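You operate a simulated robot arm through the tools that you are given. There is no shell and no other tool. Be economical: measure what you need, move in short steps, check, and stop when the job is done.

You run a simulated robot arm. Do the job below in one go: nothing can be reset, and whatever is moved stays where it is left.

## Task
Put one of the soap bars from the long bench on the short bench.

Only the result counts: the job must be done as asked and must still hold three seconds after the hand-in. Knocking over, shifting, dropping, spilling or breaking anything else fails it.

## Robot
A 7-joint arm with a two-finger parallel gripper on a trunk, on a base that drives. Base frame: it is fixed to the floor where the robot stands at the start and does not move with it; the origin is under the middle of the robot, x ahead of it, y to its left, z up. Lengths are in m, angles in degrees, forces in N, time in s.
With the tool pointing down near the work surface it reaches from about 0.48 to 0.92 m from the robot's upright axis, wherever it stands. Its first joint turns from -115.0 to 115.0 degrees. Places, roughly: short bench [-2.5, 1.5, 0.9]. Payload 3.91 kg.
Tool frame: the origin (TCP) lies between the finger pads and is the grasp point; the fingertips stand 0.03 m ahead of it; z points along the fingers, y is the line along which they close. Largest opening 0.11 m; finger width 0.02, thickness 0.01; the body of the gripper, 0.048 by 0.112 m, starts 0.055 m behind the TCP.
Orientation is told as [roll, pitch, yaw] about the base's x, y, z axes, in that order, counted from this pose: with the fingers straight down and closing along the base's y, the tool's x points along the base's -x, its y along +y and its z along -z.

## Interface
- The arm moves only by the tool step_arm. Its argument "targets" is a list of rows, each an object (a shift or turn left out is 0, a gripper value left out holds the last) with "xyz": the shift along the tool's x, y, z in m, a list of three; "dr": the turn, a rotation vector about the tool's x, y, z in degrees, a list of three; "hand": the closure, from 0 (fully open) to 1 (shut). In form: [{"xyz": [x, y, z], "dr": [rx, ry, rz], "hand": hand}, ...]. A call has 1 to 20 rows; each row is the pose to reach, as a shift and turn from the pose commanded when the call began, along the tool's axes at that moment. Each row takes 0.2 s and may step no farther than 0.05 m and 8.6 degrees from the row before; otherwise, or with a gripper value out of range, the whole call is refused. Where a pose cannot be reached the arm comes as near as it can. A force on the tool above 40 N (or 10 N above the force at the start of the call, whichever is more), or a blocked arm, ends the call early, and 0.2 s more pass. The fingers move at their own pace (about 0.153 m/s each) and stop on an object; they squeeze with about 33 N. The grip force told is the motor's: it shows also when the fingers shut on nothing. Time passes only in rows, and 0.2 s behind the last, so rows that repeat a pose let the fingers close. The reply holds the time, the measured pose of the TCP, the force on the tool along the base axes, the opening and the grip force, in the units named above and with some noise.
- Cameras (640 x 400 px; columns grow to the right, rows downward): "scene" is now at [0.212, 0.1401, 1.3536]; the picture's right is [-0.59, -0.81, 0.00], its down [-0.44, 0.33, -0.83] and it looks along [0.67, -0.49, -0.55] (base axes); focal length 281 px, centre (320, 200). "wrist" rides on the gripper at [0.072, 0.017, -0.103] in the tool frame; the picture's right is [-0.23, 0.97, 0.00], its down [-0.76, -0.18, -0.62] and it looks along [-0.61, -0.14, 0.78] (tool axes); focal length 222 px, centre (320, 200). There is no depth. A picture from a camera that has moved, and an enlarged one, comes with that camera's place and axes in the base frame and with its lens. The place of the scene camera against the robot may be out by one fixed shift of up to 0.025 m in any direction.
- capture(camera): a new picture of that camera. It takes no simulated time.
- raise_lower(by): slides the trunk up (or, below 0, down) by that many m; the arm and the scene camera ride with it, the base frame stays. It gives what a move gives, with no picture.
- base_move(legs): drives the robot by 1 to 6 legs, each [ahead, left, turn to the left] in m, m and degrees, along the robot's own axes; the way and the turn of a leg run together, so that a leg with both is an arc; at most 1.5 m and 180 degrees a leg. The arm and the cameras ride along, it lands a little off, and it stops where it bumps. It gives what a move gives.
- aim_head(pan, tilt): turns the head with the scene camera to pan (to the left, within 80 degrees either way) and tilt (down, from -29 to 69), counted from straight ahead of the robot. It gives what a move gives.
- enlarge(camera, box): a new picture of the part [left, top, right, bottom] of that camera's present view, enlarged. It takes no simulated time.
- job_done(): hands the job in; it is judged then, once.

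Go step by step. Nothing tells you exact positions but the pictures and the camera data: compare them with the known pose of the tool, close in by small moves and look again before you grip or let go. The budget is 120 turns and 90 pictures, counting those below and the enlarged ones. Unless the task says otherwise, let go and move clear before handing in, and close with one line.

The tools are called after "Request:" as a command line: name --argument value ..., lists and objects as JSON in quotes. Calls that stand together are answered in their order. step_arm: Moves the arm, as the interface text tells. Its arguments: {"type":"object","properties":{"targets":{"type":"array"}},"required":["targets"]} The other tools are called the same way: raise_lower (by) slides the trunk up or down; base_move (legs) drives the base; aim_head (pan, tilt) turns the head that bears the scene camera; capture (camera) takes a picture; enlarge (camera, box) takes an enlarged picture of a part of a camera's view; job_done () hands the job in.

At the start:

```text
time_s: 0.0
tool_pos: [0.461, 0.1382, 1.1831]
tcp_rot: [0.1, 0.0, 0.0]
wrist_force: [-0.1, -0.4, 0.6]
gripper_width: 0.1103
finger_force: 0.0
trunk travel left (down, up): [-0.675, 0.315]
robot x, y, heading: [0.0009, 0.0031, -0.4]
head pan, tilt: [-36.2, 33.4]
```

scene: 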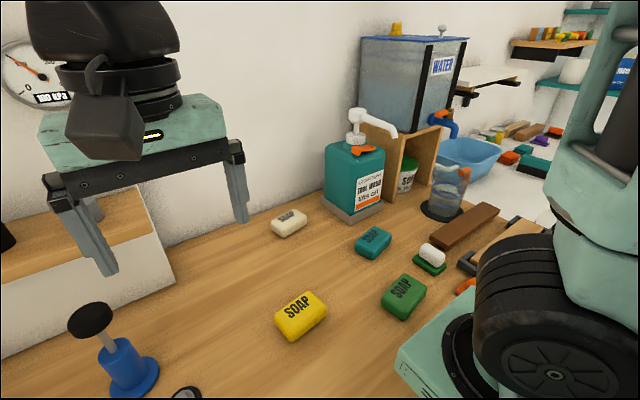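
wrist: 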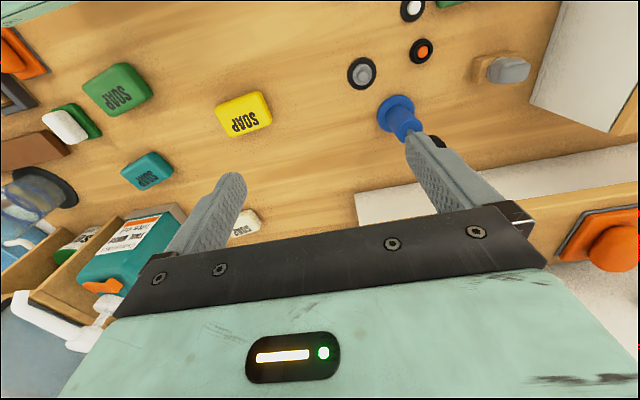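

The yellow soap stands alone near (0.48, 0.0, 0.9), judging from both cameras. I'll look closer to get its orientation and size.

Request:
enlarge --camera "wrist" --box '[180, 70, 308, 150]'

Request:
enlarge --camera "scene" --box '[240, 220, 480, 370]'

```text
5.00 times, centred on (244, 110) of wrist
camera zoom: at [0.3889, 0.155, 1.2857], right [0.23, 0.97, 0.0], down [0.76, -0.18, 0.62], along [0.61, -0.14, -0.78], focal length 1111 px, centre (700, 650)
```

zoom: 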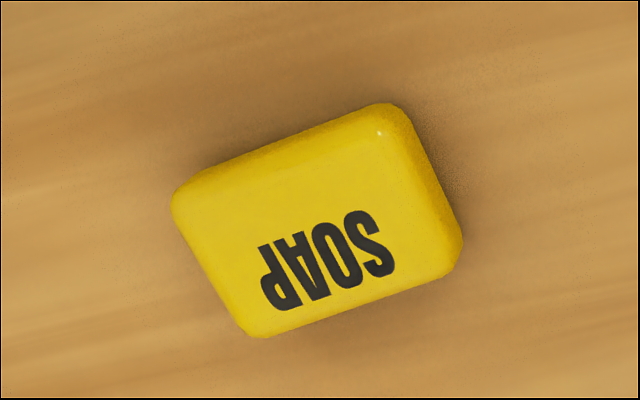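

```text
2.67 times, centred on (360, 295) of scene
camera zoom: at [0.212, 0.1401, 1.3536], right [-0.59, -0.81, 0.0], down [-0.44, 0.33, -0.83], along [0.67, -0.49, -0.55], focal length 750 px, centre (213, -53)
```

zoom: 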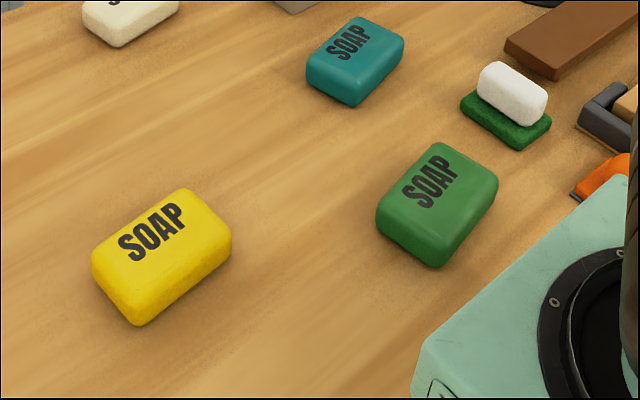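

The yellow soap is centred near (0.48, 0.003), about 0.08 long along y (turned about 4.5°) and 0.053 across. I'll back the base off a little for reach, then turn the gripper to close across the short side.

Request:
base_move --legs '[[-0.14, 0, 0]]'

Request:
step_arm --targets '[{"dr": [0, 0, 8.55]}, {"dr": [0, 0, 17.1]}, {"dr": [0, 0, 25.6]}, {"dr": [0, 0, 34.2]}, {"dr": [0, 0, 42.7]}, {"dr": [0, 0, 51.3]}, {"dr": [0, 0, 59.8]}, {"dr": [0, 0, 68.4]}, {"dr": [0, 0, 76.9]}, {"dr": [0, 0, 85.4]}, {"dr": [0, 0, 85.4]}]'

```text
time_s: 1.3
tool_pos: [0.3207, 0.1375, 1.1816]
tcp_rot: [0.0, 0.0, 0.0]
wrist_force: [1.0, 0.0, 0.9]
gripper_width: 0.1101
finger_force: 0.0
trunk travel left (down, up): [-0.675, 0.315]
robot x, y, heading: [-0.1421, -0.0021, -0.3]
head pan, tilt: [-36.2, 33.4]
```

```text
time_s: 3.7
tool_pos: [0.3202, 0.1379, 1.1808]
tcp_rot: [0.0, 0.0, -85.5]
wrist_force: [0.6, -0.5, 0.1]
gripper_width: 0.1099
finger_force: 0.2
trunk travel left (down, up): [-0.675, 0.315]
robot x, y, heading: [-0.1398, 0.0013, -0.1]
head pan, tilt: [-36.2, 33.4]
```

The gripper is turned. Next I'll move it above the soap and look again.

Request:
step_arm --targets '[{"xyz": [-0.0245, 0.025, 0.02]}, {"xyz": [-0.049, 0.05, 0.04]}, {"xyz": [-0.0735, 0.075, 0.06]}, {"xyz": [-0.098, 0.1, 0.08]}, {"xyz": [-0.1225, 0.125, 0.1]}, {"xyz": [-0.147, 0.149, 0.12]}, {"xyz": [-0.147, 0.149, 0.13]}]'

Request:
capture --camera "wrist"

Request:
capture --camera "scene"

```text
time_s: 5.3
tool_pos: [0.481, 0.0032, 1.0518]
tcp_rot: [0.0, 0.0, -85.3]
wrist_force: [-0.4, -0.3, 0.3]
gripper_width: 0.1099
finger_force: 0.1
trunk travel left (down, up): [-0.675, 0.315]
robot x, y, heading: [-0.1377, 0.0031, 0.1]
head pan, tilt: [-36.2, 33.4]
```

```text
85 pictures are left
camera wrist: at [0.4921, 0.0769, 1.156], right [0.99, -0.15, 0.0], down [-0.12, -0.77, 0.62], along [-0.09, -0.62, -0.78], focal length 222 px, centre (320, 200)
```

wrist: 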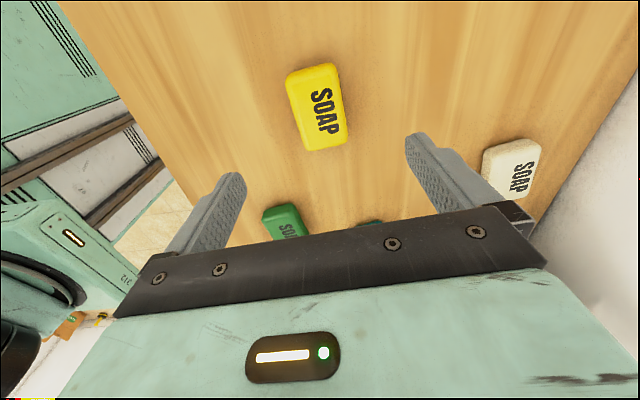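

```text
84 pictures are left
camera scene: at [0.0708, 0.1401, 1.3536], right [-0.59, -0.81, 0.0], down [-0.44, 0.33, -0.83], along [0.67, -0.49, -0.55], focal length 281 px, centre (320, 200)
```

scene: 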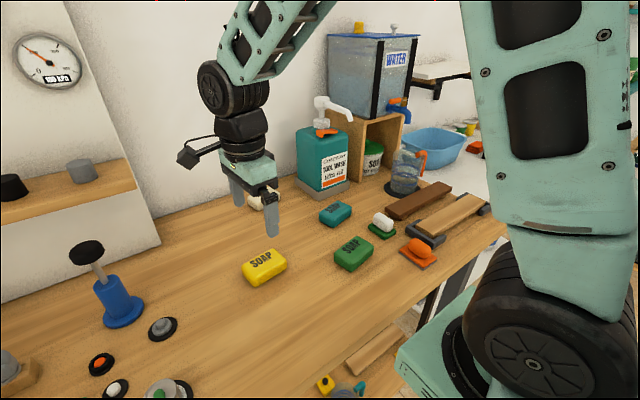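

The wrist view puts the soap at about (0.48, 0.003), right under the tool. I'll descend straight down.

Request:
step_arm --targets '[{"xyz": [0, 0, 0.04]}, {"xyz": [0, 0, 0.08]}, {"xyz": [0, 0, 0.1]}, {"xyz": [0, 0, 0.115]}, {"xyz": [0, 0, 0.125]}, {"xyz": [0, 0, 0.134]}, {"xyz": [0, 0, 0.134]}]'

Request:
capture --camera "wrist"

Request:
enlarge --camera "scene" --box '[184, 160, 344, 320]'

```text
time_s: 6.9
tool_pos: [0.4807, 0.0035, 0.917]
tcp_rot: [0.0, 0.0, -85.4]
wrist_force: [0.3, -0.1, 1.0]
gripper_width: 0.1102
finger_force: 0.1
trunk travel left (down, up): [-0.675, 0.315]
robot x, y, heading: [-0.1438, -0.0011, -0.1]
head pan, tilt: [-36.2, 33.4]
```

```text
83 pictures are left
camera wrist: at [0.4918, 0.0774, 1.0219], right [0.99, -0.15, 0.0], down [-0.12, -0.77, 0.62], along [-0.09, -0.62, -0.78], focal length 222 px, centre (320, 200)
```

wrist: 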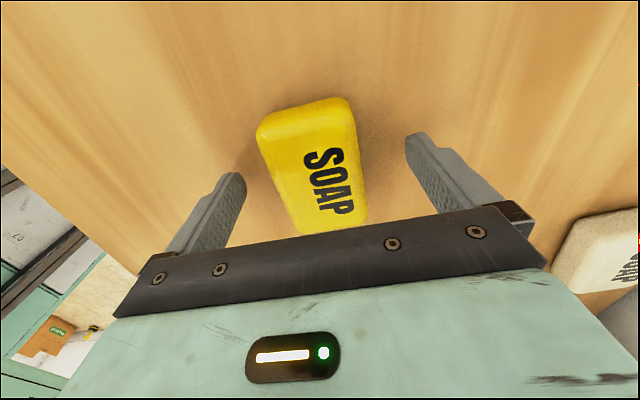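

```text
2.50 times, centred on (264, 240) of scene
camera zoom: at [0.071, 0.1401, 1.3536], right [-0.59, -0.81, 0.0], down [-0.45, 0.32, -0.83], along [0.67, -0.49, -0.55], focal length 704 px, centre (460, 100)
```

zoom: 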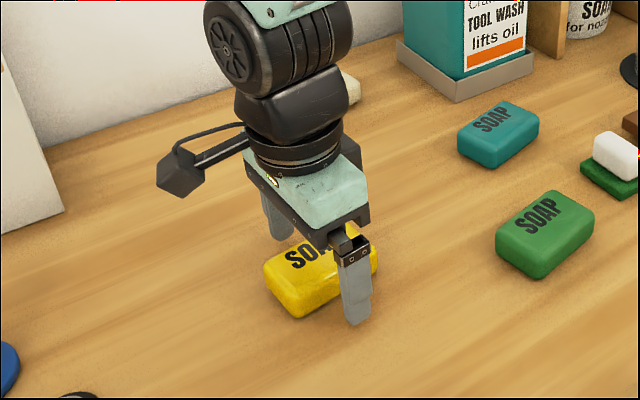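

The fingers straddle the soap, so I'll close on it and lift.

Request:
step_arm --targets '[{"hand": 1}, {"hand": 1}, {"hand": 1}, {"hand": 1}]'

Request:
step_arm --targets '[{"xyz": [0, 0, -0.02], "hand": 1}, {"xyz": [0, 0, -0.05], "hand": 1}, {"xyz": [0, 0, -0.09], "hand": 1}, {"xyz": [0, 0, -0.13], "hand": 1}, {"xyz": [0, 0, -0.17], "hand": 1}, {"xyz": [0, 0, -0.21], "hand": 1}, {"xyz": [0, 0, -0.25], "hand": 1}]'

Request:
capture --camera "wrist"

Request:
aim_head --pan 80 --tilt 20

Request:
capture --camera "scene"

```text
time_s: 7.9
tool_pos: [0.481, 0.0042, 0.9169]
tcp_rot: [0.0, 0.1, -85.4]
wrist_force: [-0.7, -0.1, 0.7]
gripper_width: 0.0541
finger_force: 32.7
trunk travel left (down, up): [-0.675, 0.315]
robot x, y, heading: [-0.1423, 0.0024, 0.5]
head pan, tilt: [-36.2, 33.4]
```

```text
time_s: 9.5
tool_pos: [0.4819, 0.0025, 1.1677]
tcp_rot: [-0.1, 0.0, -85.4]
wrist_force: [0.3, -0.9, -0.8]
gripper_width: 0.0541
finger_force: 32.9
trunk travel left (down, up): [-0.675, 0.315]
robot x, y, heading: [-0.1412, 0.0011, -0.4]
head pan, tilt: [-36.2, 33.4]
```

```text
81 pictures are left
camera wrist: at [0.4922, 0.0774, 1.2721], right [0.99, -0.15, 0.0], down [-0.12, -0.77, 0.62], along [-0.09, -0.62, -0.78], focal length 222 px, centre (320, 200)
```

wrist: 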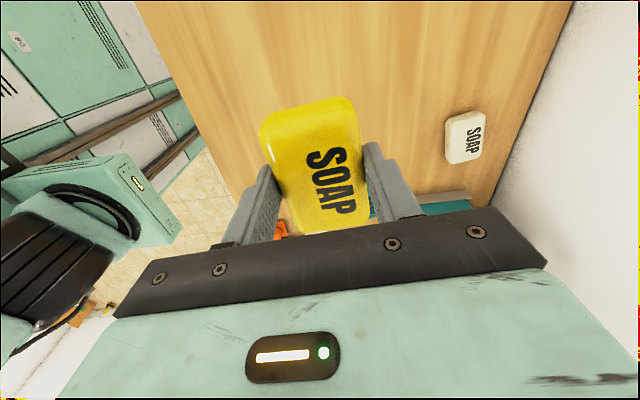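

```text
time_s: 11.5
tool_pos: [0.4813, 0.0031, 1.1673]
tcp_rot: [0.1, -0.1, -85.4]
wrist_force: [0.2, 0.1, -0.8]
gripper_width: 0.0542
finger_force: 32.6
trunk travel left (down, up): [-0.675, 0.315]
robot x, y, heading: [-0.1396, -0.0014, 0.1]
head pan, tilt: [80.0, 20.0]
```

```text
80 pictures are left
camera scene: at [0.0155, 0.2843, 1.375], right [0.98, -0.17, 0.0], down [-0.06, -0.34, -0.94], along [0.16, 0.93, -0.34], focal length 281 px, centre (320, 200)
```

scene: 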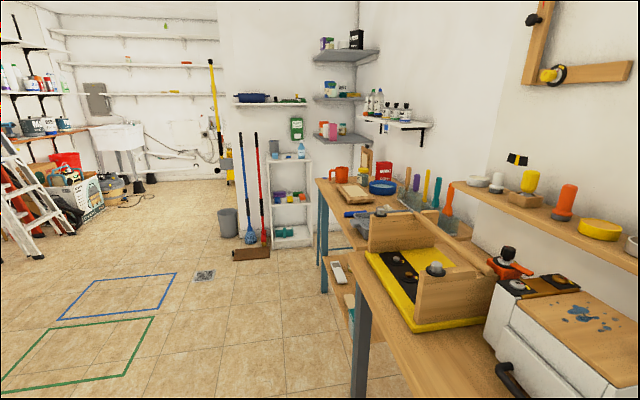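

The soap is held. The short bench is behind to the left, so I'll back away from the long bench, turn left, and look.

Request:
base_move --legs '[[-0.45, 0, 0], [0, 0, 90]]'

Request:
aim_head --pan 60 --tilt 20

Request:
capture --camera "scene"

```text
time_s: 18.1
tool_pos: [-0.6011, 0.6221, 1.1663]
tcp_rot: [-0.1, 0.1, 5.0]
wrist_force: [-0.3, 0.8, -1.6]
gripper_width: 0.0542
finger_force: 32.8
trunk travel left (down, up): [-0.675, 0.315]
robot x, y, heading: [-0.5903, -0.0031, 90.8]
head pan, tilt: [80.0, 20.0]
```

```text
time_s: 18.9
tool_pos: [-0.6016, 0.6233, 1.1686]
tcp_rot: [-0.1, -0.1, 4.9]
wrist_force: [-0.1, -0.4, -0.3]
gripper_width: 0.0545
finger_force: 32.9
trunk travel left (down, up): [-0.675, 0.315]
robot x, y, heading: [-0.5969, 0.0013, 90.2]
head pan, tilt: [60.0, 20.0]
```

```text
79 pictures are left
camera scene: at [-0.8821, 0.1746, 1.375], right [0.49, 0.87, 0.0], down [0.3, -0.17, -0.94], along [-0.82, 0.46, -0.34], focal length 281 px, centre (320, 200)
```

scene: 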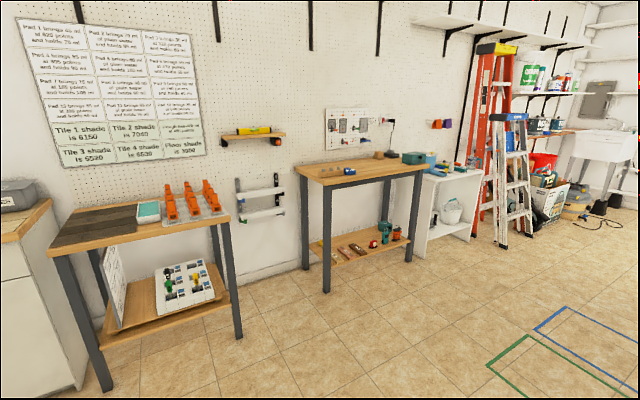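

The middle bench is the short bench, with its front edge at about x = -2.26 and spanning y 0.98 to 1.83. I'll drive over in front of it and stop short to look.

Request:
base_move --legs '[[1.37, 0, 0], [0, 0, 90], [0.75, 0, 0]]'

Request:
aim_head --pan 0 --tilt 30

Request:
capture --camera "scene"

Request:
capture --camera "wrist"

```text
time_s: 33.3
tool_pos: [-1.9833, 1.3475, 1.1672]
tcp_rot: [0.0, 0.0, 95.7]
wrist_force: [1.2, 0.1, -1.2]
gripper_width: 0.0539
finger_force: 33.3
trunk travel left (down, up): [-0.675, 0.315]
robot x, y, heading: [-1.3612, 1.3624, -178.9]
head pan, tilt: [60.0, 20.0]
```

```text
time_s: 34.6
tool_pos: [-1.983, 1.3477, 1.1673]
tcp_rot: [0.0, -0.1, 95.8]
wrist_force: [0.1, -0.1, -1.1]
gripper_width: 0.054
finger_force: 33.1
trunk travel left (down, up): [-0.675, 0.315]
robot x, y, heading: [-1.3614, 1.3632, -178.9]
head pan, tilt: [0.0, 30.0]
```

```text
78 pictures are left
camera scene: at [-1.5914, 1.1408, 1.359], right [-0.02, 1.0, 0.0], down [0.5, 0.01, -0.87], along [-0.87, -0.02, -0.5], focal length 281 px, centre (320, 200)
```

scene: 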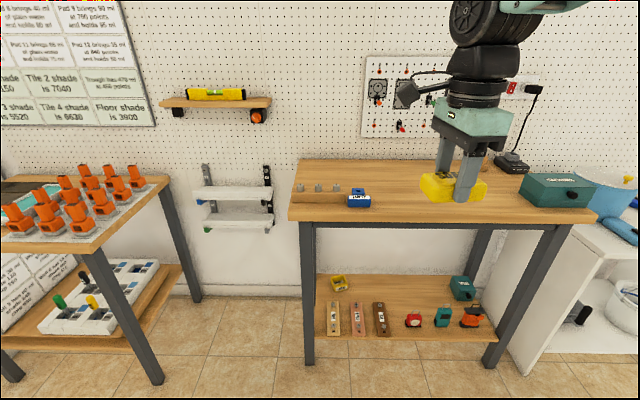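

```text
77 pictures are left
camera wrist: at [-1.9922, 1.274, 1.2719], right [-0.99, 0.13, 0.0], down [0.1, 0.78, 0.62], along [0.08, 0.62, -0.78], focal length 222 px, centre (320, 200)
```

wrist: 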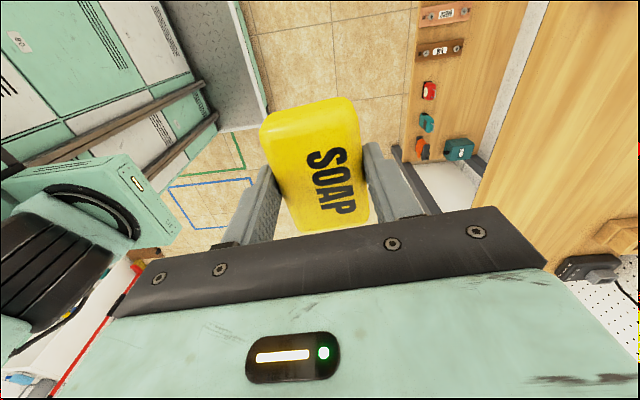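

The bench surface is clear between y ≈ 1.3 and 1.75, with the blue item to the left and the teal box to the right. I'll move the base to be in front of that gap, then extend the arm and look.

Request:
base_move --legs '[[0.29, -0.15, 0]]'

Request:
capture --camera "scene"

Request:
capture --camera "wrist"

```text
time_s: 36.7
tool_pos: [-2.2729, 1.4936, 1.1666]
tcp_rot: [0.1, 0.0, 95.7]
wrist_force: [0.1, 0.3, 0.0]
gripper_width: 0.0541
finger_force: 32.7
trunk travel left (down, up): [-0.675, 0.315]
robot x, y, heading: [-1.6535, 1.5056, -178.9]
head pan, tilt: [0.0, 30.0]
```

```text
76 pictures are left
camera scene: at [-1.8838, 1.2856, 1.359], right [-0.02, 1.0, 0.0], down [0.5, 0.01, -0.87], along [-0.87, -0.01, -0.5], focal length 281 px, centre (320, 200)
```

scene: 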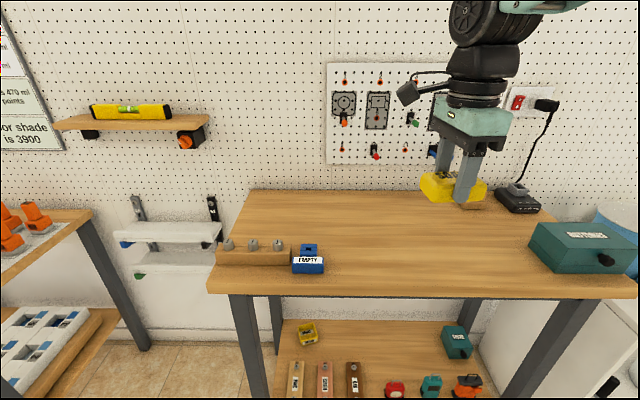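

```text
75 pictures are left
camera wrist: at [-2.2843, 1.4193, 1.2719], right [-0.99, 0.13, 0.0], down [0.1, 0.78, 0.62], along [0.08, 0.62, -0.78], focal length 222 px, centre (320, 200)
```

wrist: 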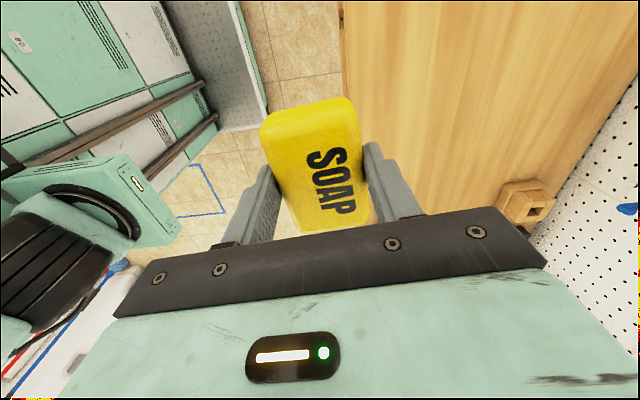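

The spot at about (-2.46, 1.49) is clear. I'll extend over it and lower to a bit above the surface.

Request:
step_arm --targets '[{"xyz": [-0.005, 0.047, 0], "hand": 1}, {"xyz": [-0.01, 0.094, 0], "hand": 1}, {"xyz": [-0.015, 0.141, 0], "hand": 1}, {"xyz": [-0.019, 0.189, 0], "hand": 1}, {"xyz": [-0.019, 0.189, 0.045], "hand": 1}, {"xyz": [-0.019, 0.189, 0.09], "hand": 1}, {"xyz": [-0.019, 0.189, 0.135], "hand": 1}, {"xyz": [-0.019, 0.189, 0.175], "hand": 1}, {"xyz": [-0.019, 0.189, 0.195], "hand": 1}, {"xyz": [-0.019, 0.189, 0.195], "hand": 1}]'

Request:
capture --camera "scene"

Request:
capture --camera "wrist"

```text
time_s: 38.9
tool_pos: [-2.4636, 1.4943, 0.972]
tcp_rot: [-0.1, 0.1, 95.6]
wrist_force: [-0.5, -1.4, -1.1]
gripper_width: 0.0541
finger_force: 32.9
trunk travel left (down, up): [-0.675, 0.315]
robot x, y, heading: [-1.6547, 1.5061, -179.0]
head pan, tilt: [0.0, 30.0]
```

```text
74 pictures are left
camera scene: at [-1.8838, 1.2856, 1.359], right [-0.02, 1.0, 0.0], down [0.5, 0.01, -0.87], along [-0.87, -0.01, -0.5], focal length 281 px, centre (320, 200)
```

scene: 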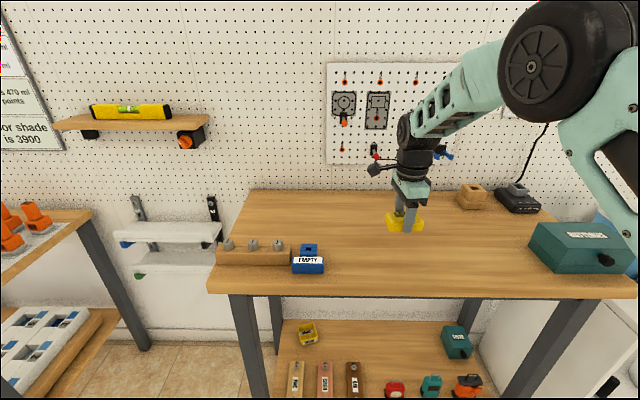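

```text
73 pictures are left
camera wrist: at [-2.4742, 1.4203, 1.0761], right [-0.99, 0.13, 0.0], down [0.1, 0.78, 0.62], along [0.08, 0.62, -0.78], focal length 222 px, centre (320, 200)
```

wrist: 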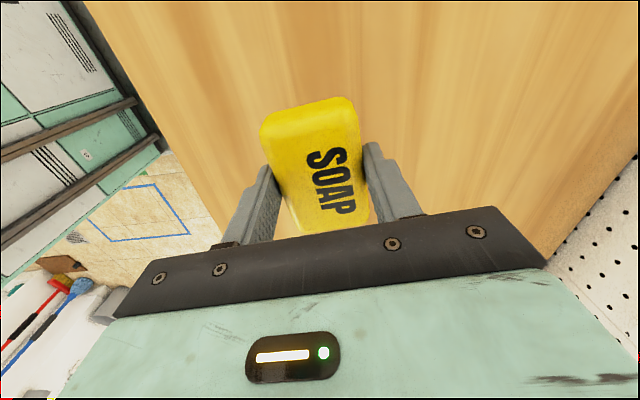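

Well over the bench, clear all round. I'll lower slowly, watching for the contact force.

Request:
step_arm --targets '[{"xyz": [0, 0, 0.01], "hand": 1}, {"xyz": [0, 0, 0.02], "hand": 1}, {"xyz": [0, 0, 0.028], "hand": 1}, {"xyz": [0, 0, 0.032], "hand": 1}, {"xyz": [0, 0, 0.032], "hand": 1}]'

Request:
enlarge --camera "scene" --box '[360, 180, 460, 250]'

```text
time_s: 40.1
tool_pos: [-2.4643, 1.4941, 0.9393]
tcp_rot: [0.0, 0.0, 95.5]
wrist_force: [0.1, 0.2, -1.0]
gripper_width: 0.0543
finger_force: 33.0
trunk travel left (down, up): [-0.675, 0.315]
robot x, y, heading: [-1.6563, 1.5062, -178.9]
head pan, tilt: [0.0, 30.0]
```

```text
5.71 times, centred on (410, 215) of scene
camera zoom: at [-1.8838, 1.2856, 1.359], right [-0.02, 1.0, 0.0], down [0.5, 0.01, -0.87], along [-0.87, -0.01, -0.5], focal length 1608 px, centre (-194, 114)
```

zoom: 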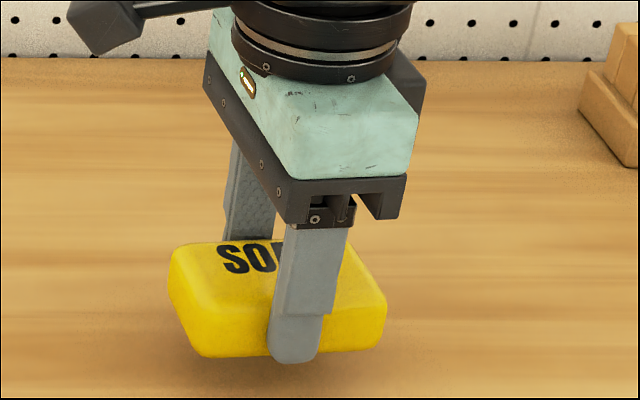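

Still a couple of cm above the surface by the shadow. I'll continue in 3 mm steps.

Request:
step_arm --targets '[{"xyz": [0, 0, 0.004], "hand": 1}, {"xyz": [0, 0, 0.008], "hand": 1}, {"xyz": [0, 0, 0.012], "hand": 1}, {"xyz": [0, 0, 0.015], "hand": 1}, {"xyz": [0, 0, 0.018], "hand": 1}, {"xyz": [0, 0, 0.018], "hand": 1}]'

Request:
enlarge --camera "scene" --box '[360, 180, 460, 250]'

```text
time_s: 41.5
tool_pos: [-2.4643, 1.4927, 0.9223]
tcp_rot: [0.0, 0.0, 95.6]
wrist_force: [-0.1, -1.2, -0.7]
gripper_width: 0.0542
finger_force: 33.4
trunk travel left (down, up): [-0.675, 0.315]
robot x, y, heading: [-1.6488, 1.5066, -179.0]
head pan, tilt: [0.0, 30.0]
```

```text
5.71 times, centred on (410, 215) of scene
camera zoom: at [-1.8838, 1.2856, 1.359], right [-0.02, 1.0, 0.0], down [0.5, 0.01, -0.87], along [-0.87, -0.01, -0.5], focal length 1608 px, centre (-194, 114)
```

zoom: 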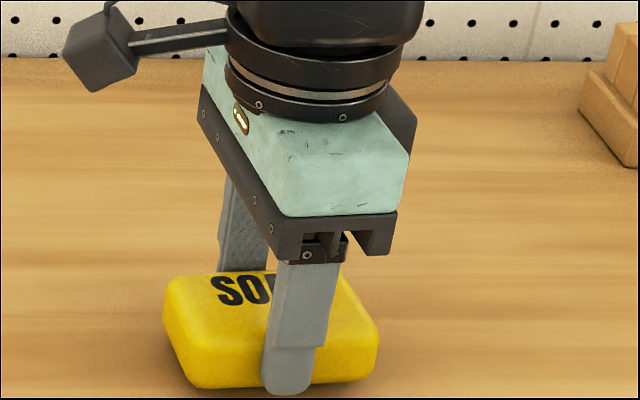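

Nearly down: the shadow is tight but there's no force yet. I'll keep going in 2 mm steps.

Request:
step_arm --targets '[{"xyz": [0, 0, 0.002], "hand": 1}, {"xyz": [0, 0, 0.004], "hand": 1}, {"xyz": [0, 0, 0.005], "hand": 1}, {"xyz": [0, 0, 0.005], "hand": 1}]'

Request:
enlarge --camera "scene" --box '[360, 190, 460, 260]'

```text
time_s: 42.5
tool_pos: [-2.4653, 1.4929, 0.9162]
tcp_rot: [0.0, 0.1, 95.6]
wrist_force: [1.1, -0.1, 0.9]
gripper_width: 0.054
finger_force: 32.8
trunk travel left (down, up): [-0.675, 0.315]
robot x, y, heading: [-1.6506, 1.5043, -179.2]
head pan, tilt: [0.0, 30.0]
```

```text
5.71 times, centred on (410, 225) of scene
camera zoom: at [-1.8837, 1.2856, 1.359], right [-0.02, 1.0, 0.0], down [0.5, 0.01, -0.87], along [-0.87, -0.01, -0.5], focal length 1608 px, centre (-194, 57)
```

zoom: 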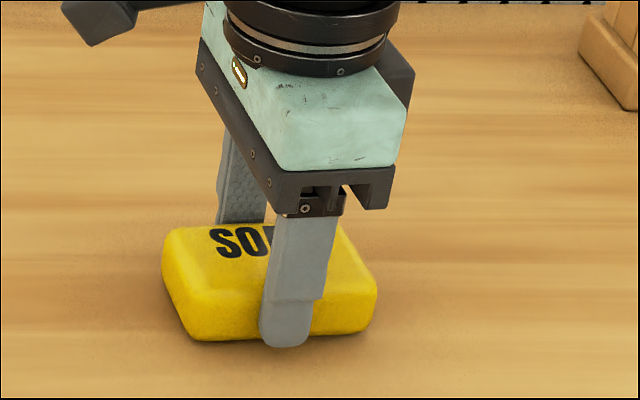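

Down to the same height it was gripped at, with the force starting to turn. One more small step to confirm contact.

Request:
step_arm --targets '[{"xyz": [0, 0, 0.001], "hand": 1}, {"xyz": [0, 0, 0.002], "hand": 1}, {"xyz": [0, 0, 0.002], "hand": 1}]'

```text
time_s: 43.3
tool_pos: [-2.4634, 1.4929, 0.9175]
tcp_rot: [0.1, 0.1, 95.6]
wrist_force: [3.4, -0.2, 18.0]
gripper_width: 0.0542
finger_force: 33.0
trunk travel left (down, up): [-0.675, 0.315]
robot x, y, heading: [-1.657, 1.5057, -179.2]
head pan, tilt: [0.0, 30.0]
```

Contact is confirmed at 18 N. I'll ease back up slightly, open and rise clear.

Request:
step_arm --targets '[{"xyz": [0, 0, -0.002], "hand": 1}, {"xyz": [0, 0, -0.002], "hand": 0.6}, {"xyz": [0, 0, -0.002], "hand": 0.2}, {"xyz": [0, 0, -0.002], "hand": 0}, {"xyz": [0, 0, -0.002], "hand": 0}, {"xyz": [0, 0, -0.002], "hand": 0}]'

Request:
step_arm --targets '[{"xyz": [0, 0, -0.02], "hand": 0}, {"xyz": [0, 0, -0.05], "hand": 0}, {"xyz": [0, 0, -0.09], "hand": 0}, {"xyz": [0, 0, -0.13], "hand": 0}, {"xyz": [0, 0, -0.17], "hand": 0}, {"xyz": [0, 0, -0.2], "hand": 0}]'

Request:
capture --camera "scene"

```text
time_s: 44.7
tool_pos: [-2.4665, 1.4939, 0.9165]
tcp_rot: [0.0, 0.0, 95.6]
wrist_force: [0.1, -1.0, 0.4]
gripper_width: 0.11
finger_force: 0.0
trunk travel left (down, up): [-0.675, 0.315]
robot x, y, heading: [-1.6533, 1.5078, -178.7]
head pan, tilt: [0.0, 30.0]
```

```text
time_s: 46.1
tool_pos: [-2.4639, 1.4937, 1.1179]
tcp_rot: [0.0, 0.0, 95.6]
wrist_force: [-0.4, 1.2, -0.2]
gripper_width: 0.1099
finger_force: 0.0
trunk travel left (down, up): [-0.675, 0.315]
robot x, y, heading: [-1.6519, 1.5059, -179.1]
head pan, tilt: [0.0, 30.0]
```

```text
69 pictures are left
camera scene: at [-1.8839, 1.2855, 1.3589], right [-0.02, 1.0, 0.0], down [0.5, 0.01, -0.87], along [-0.87, -0.01, -0.5], focal length 281 px, centre (320, 200)
```

scene: 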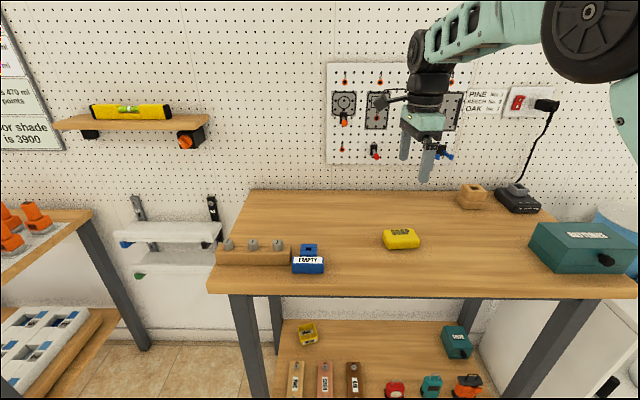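

The yellow soap rests flat on the short bench, the gripper is clear and nothing else has moved, so I'm handing in.

Request:
job_done

```text
The job is handed in.
```

The yellow soap bar from the long bench is now lying on the short bench, released, with the arm moved clear and nothing else visibly disturbed.
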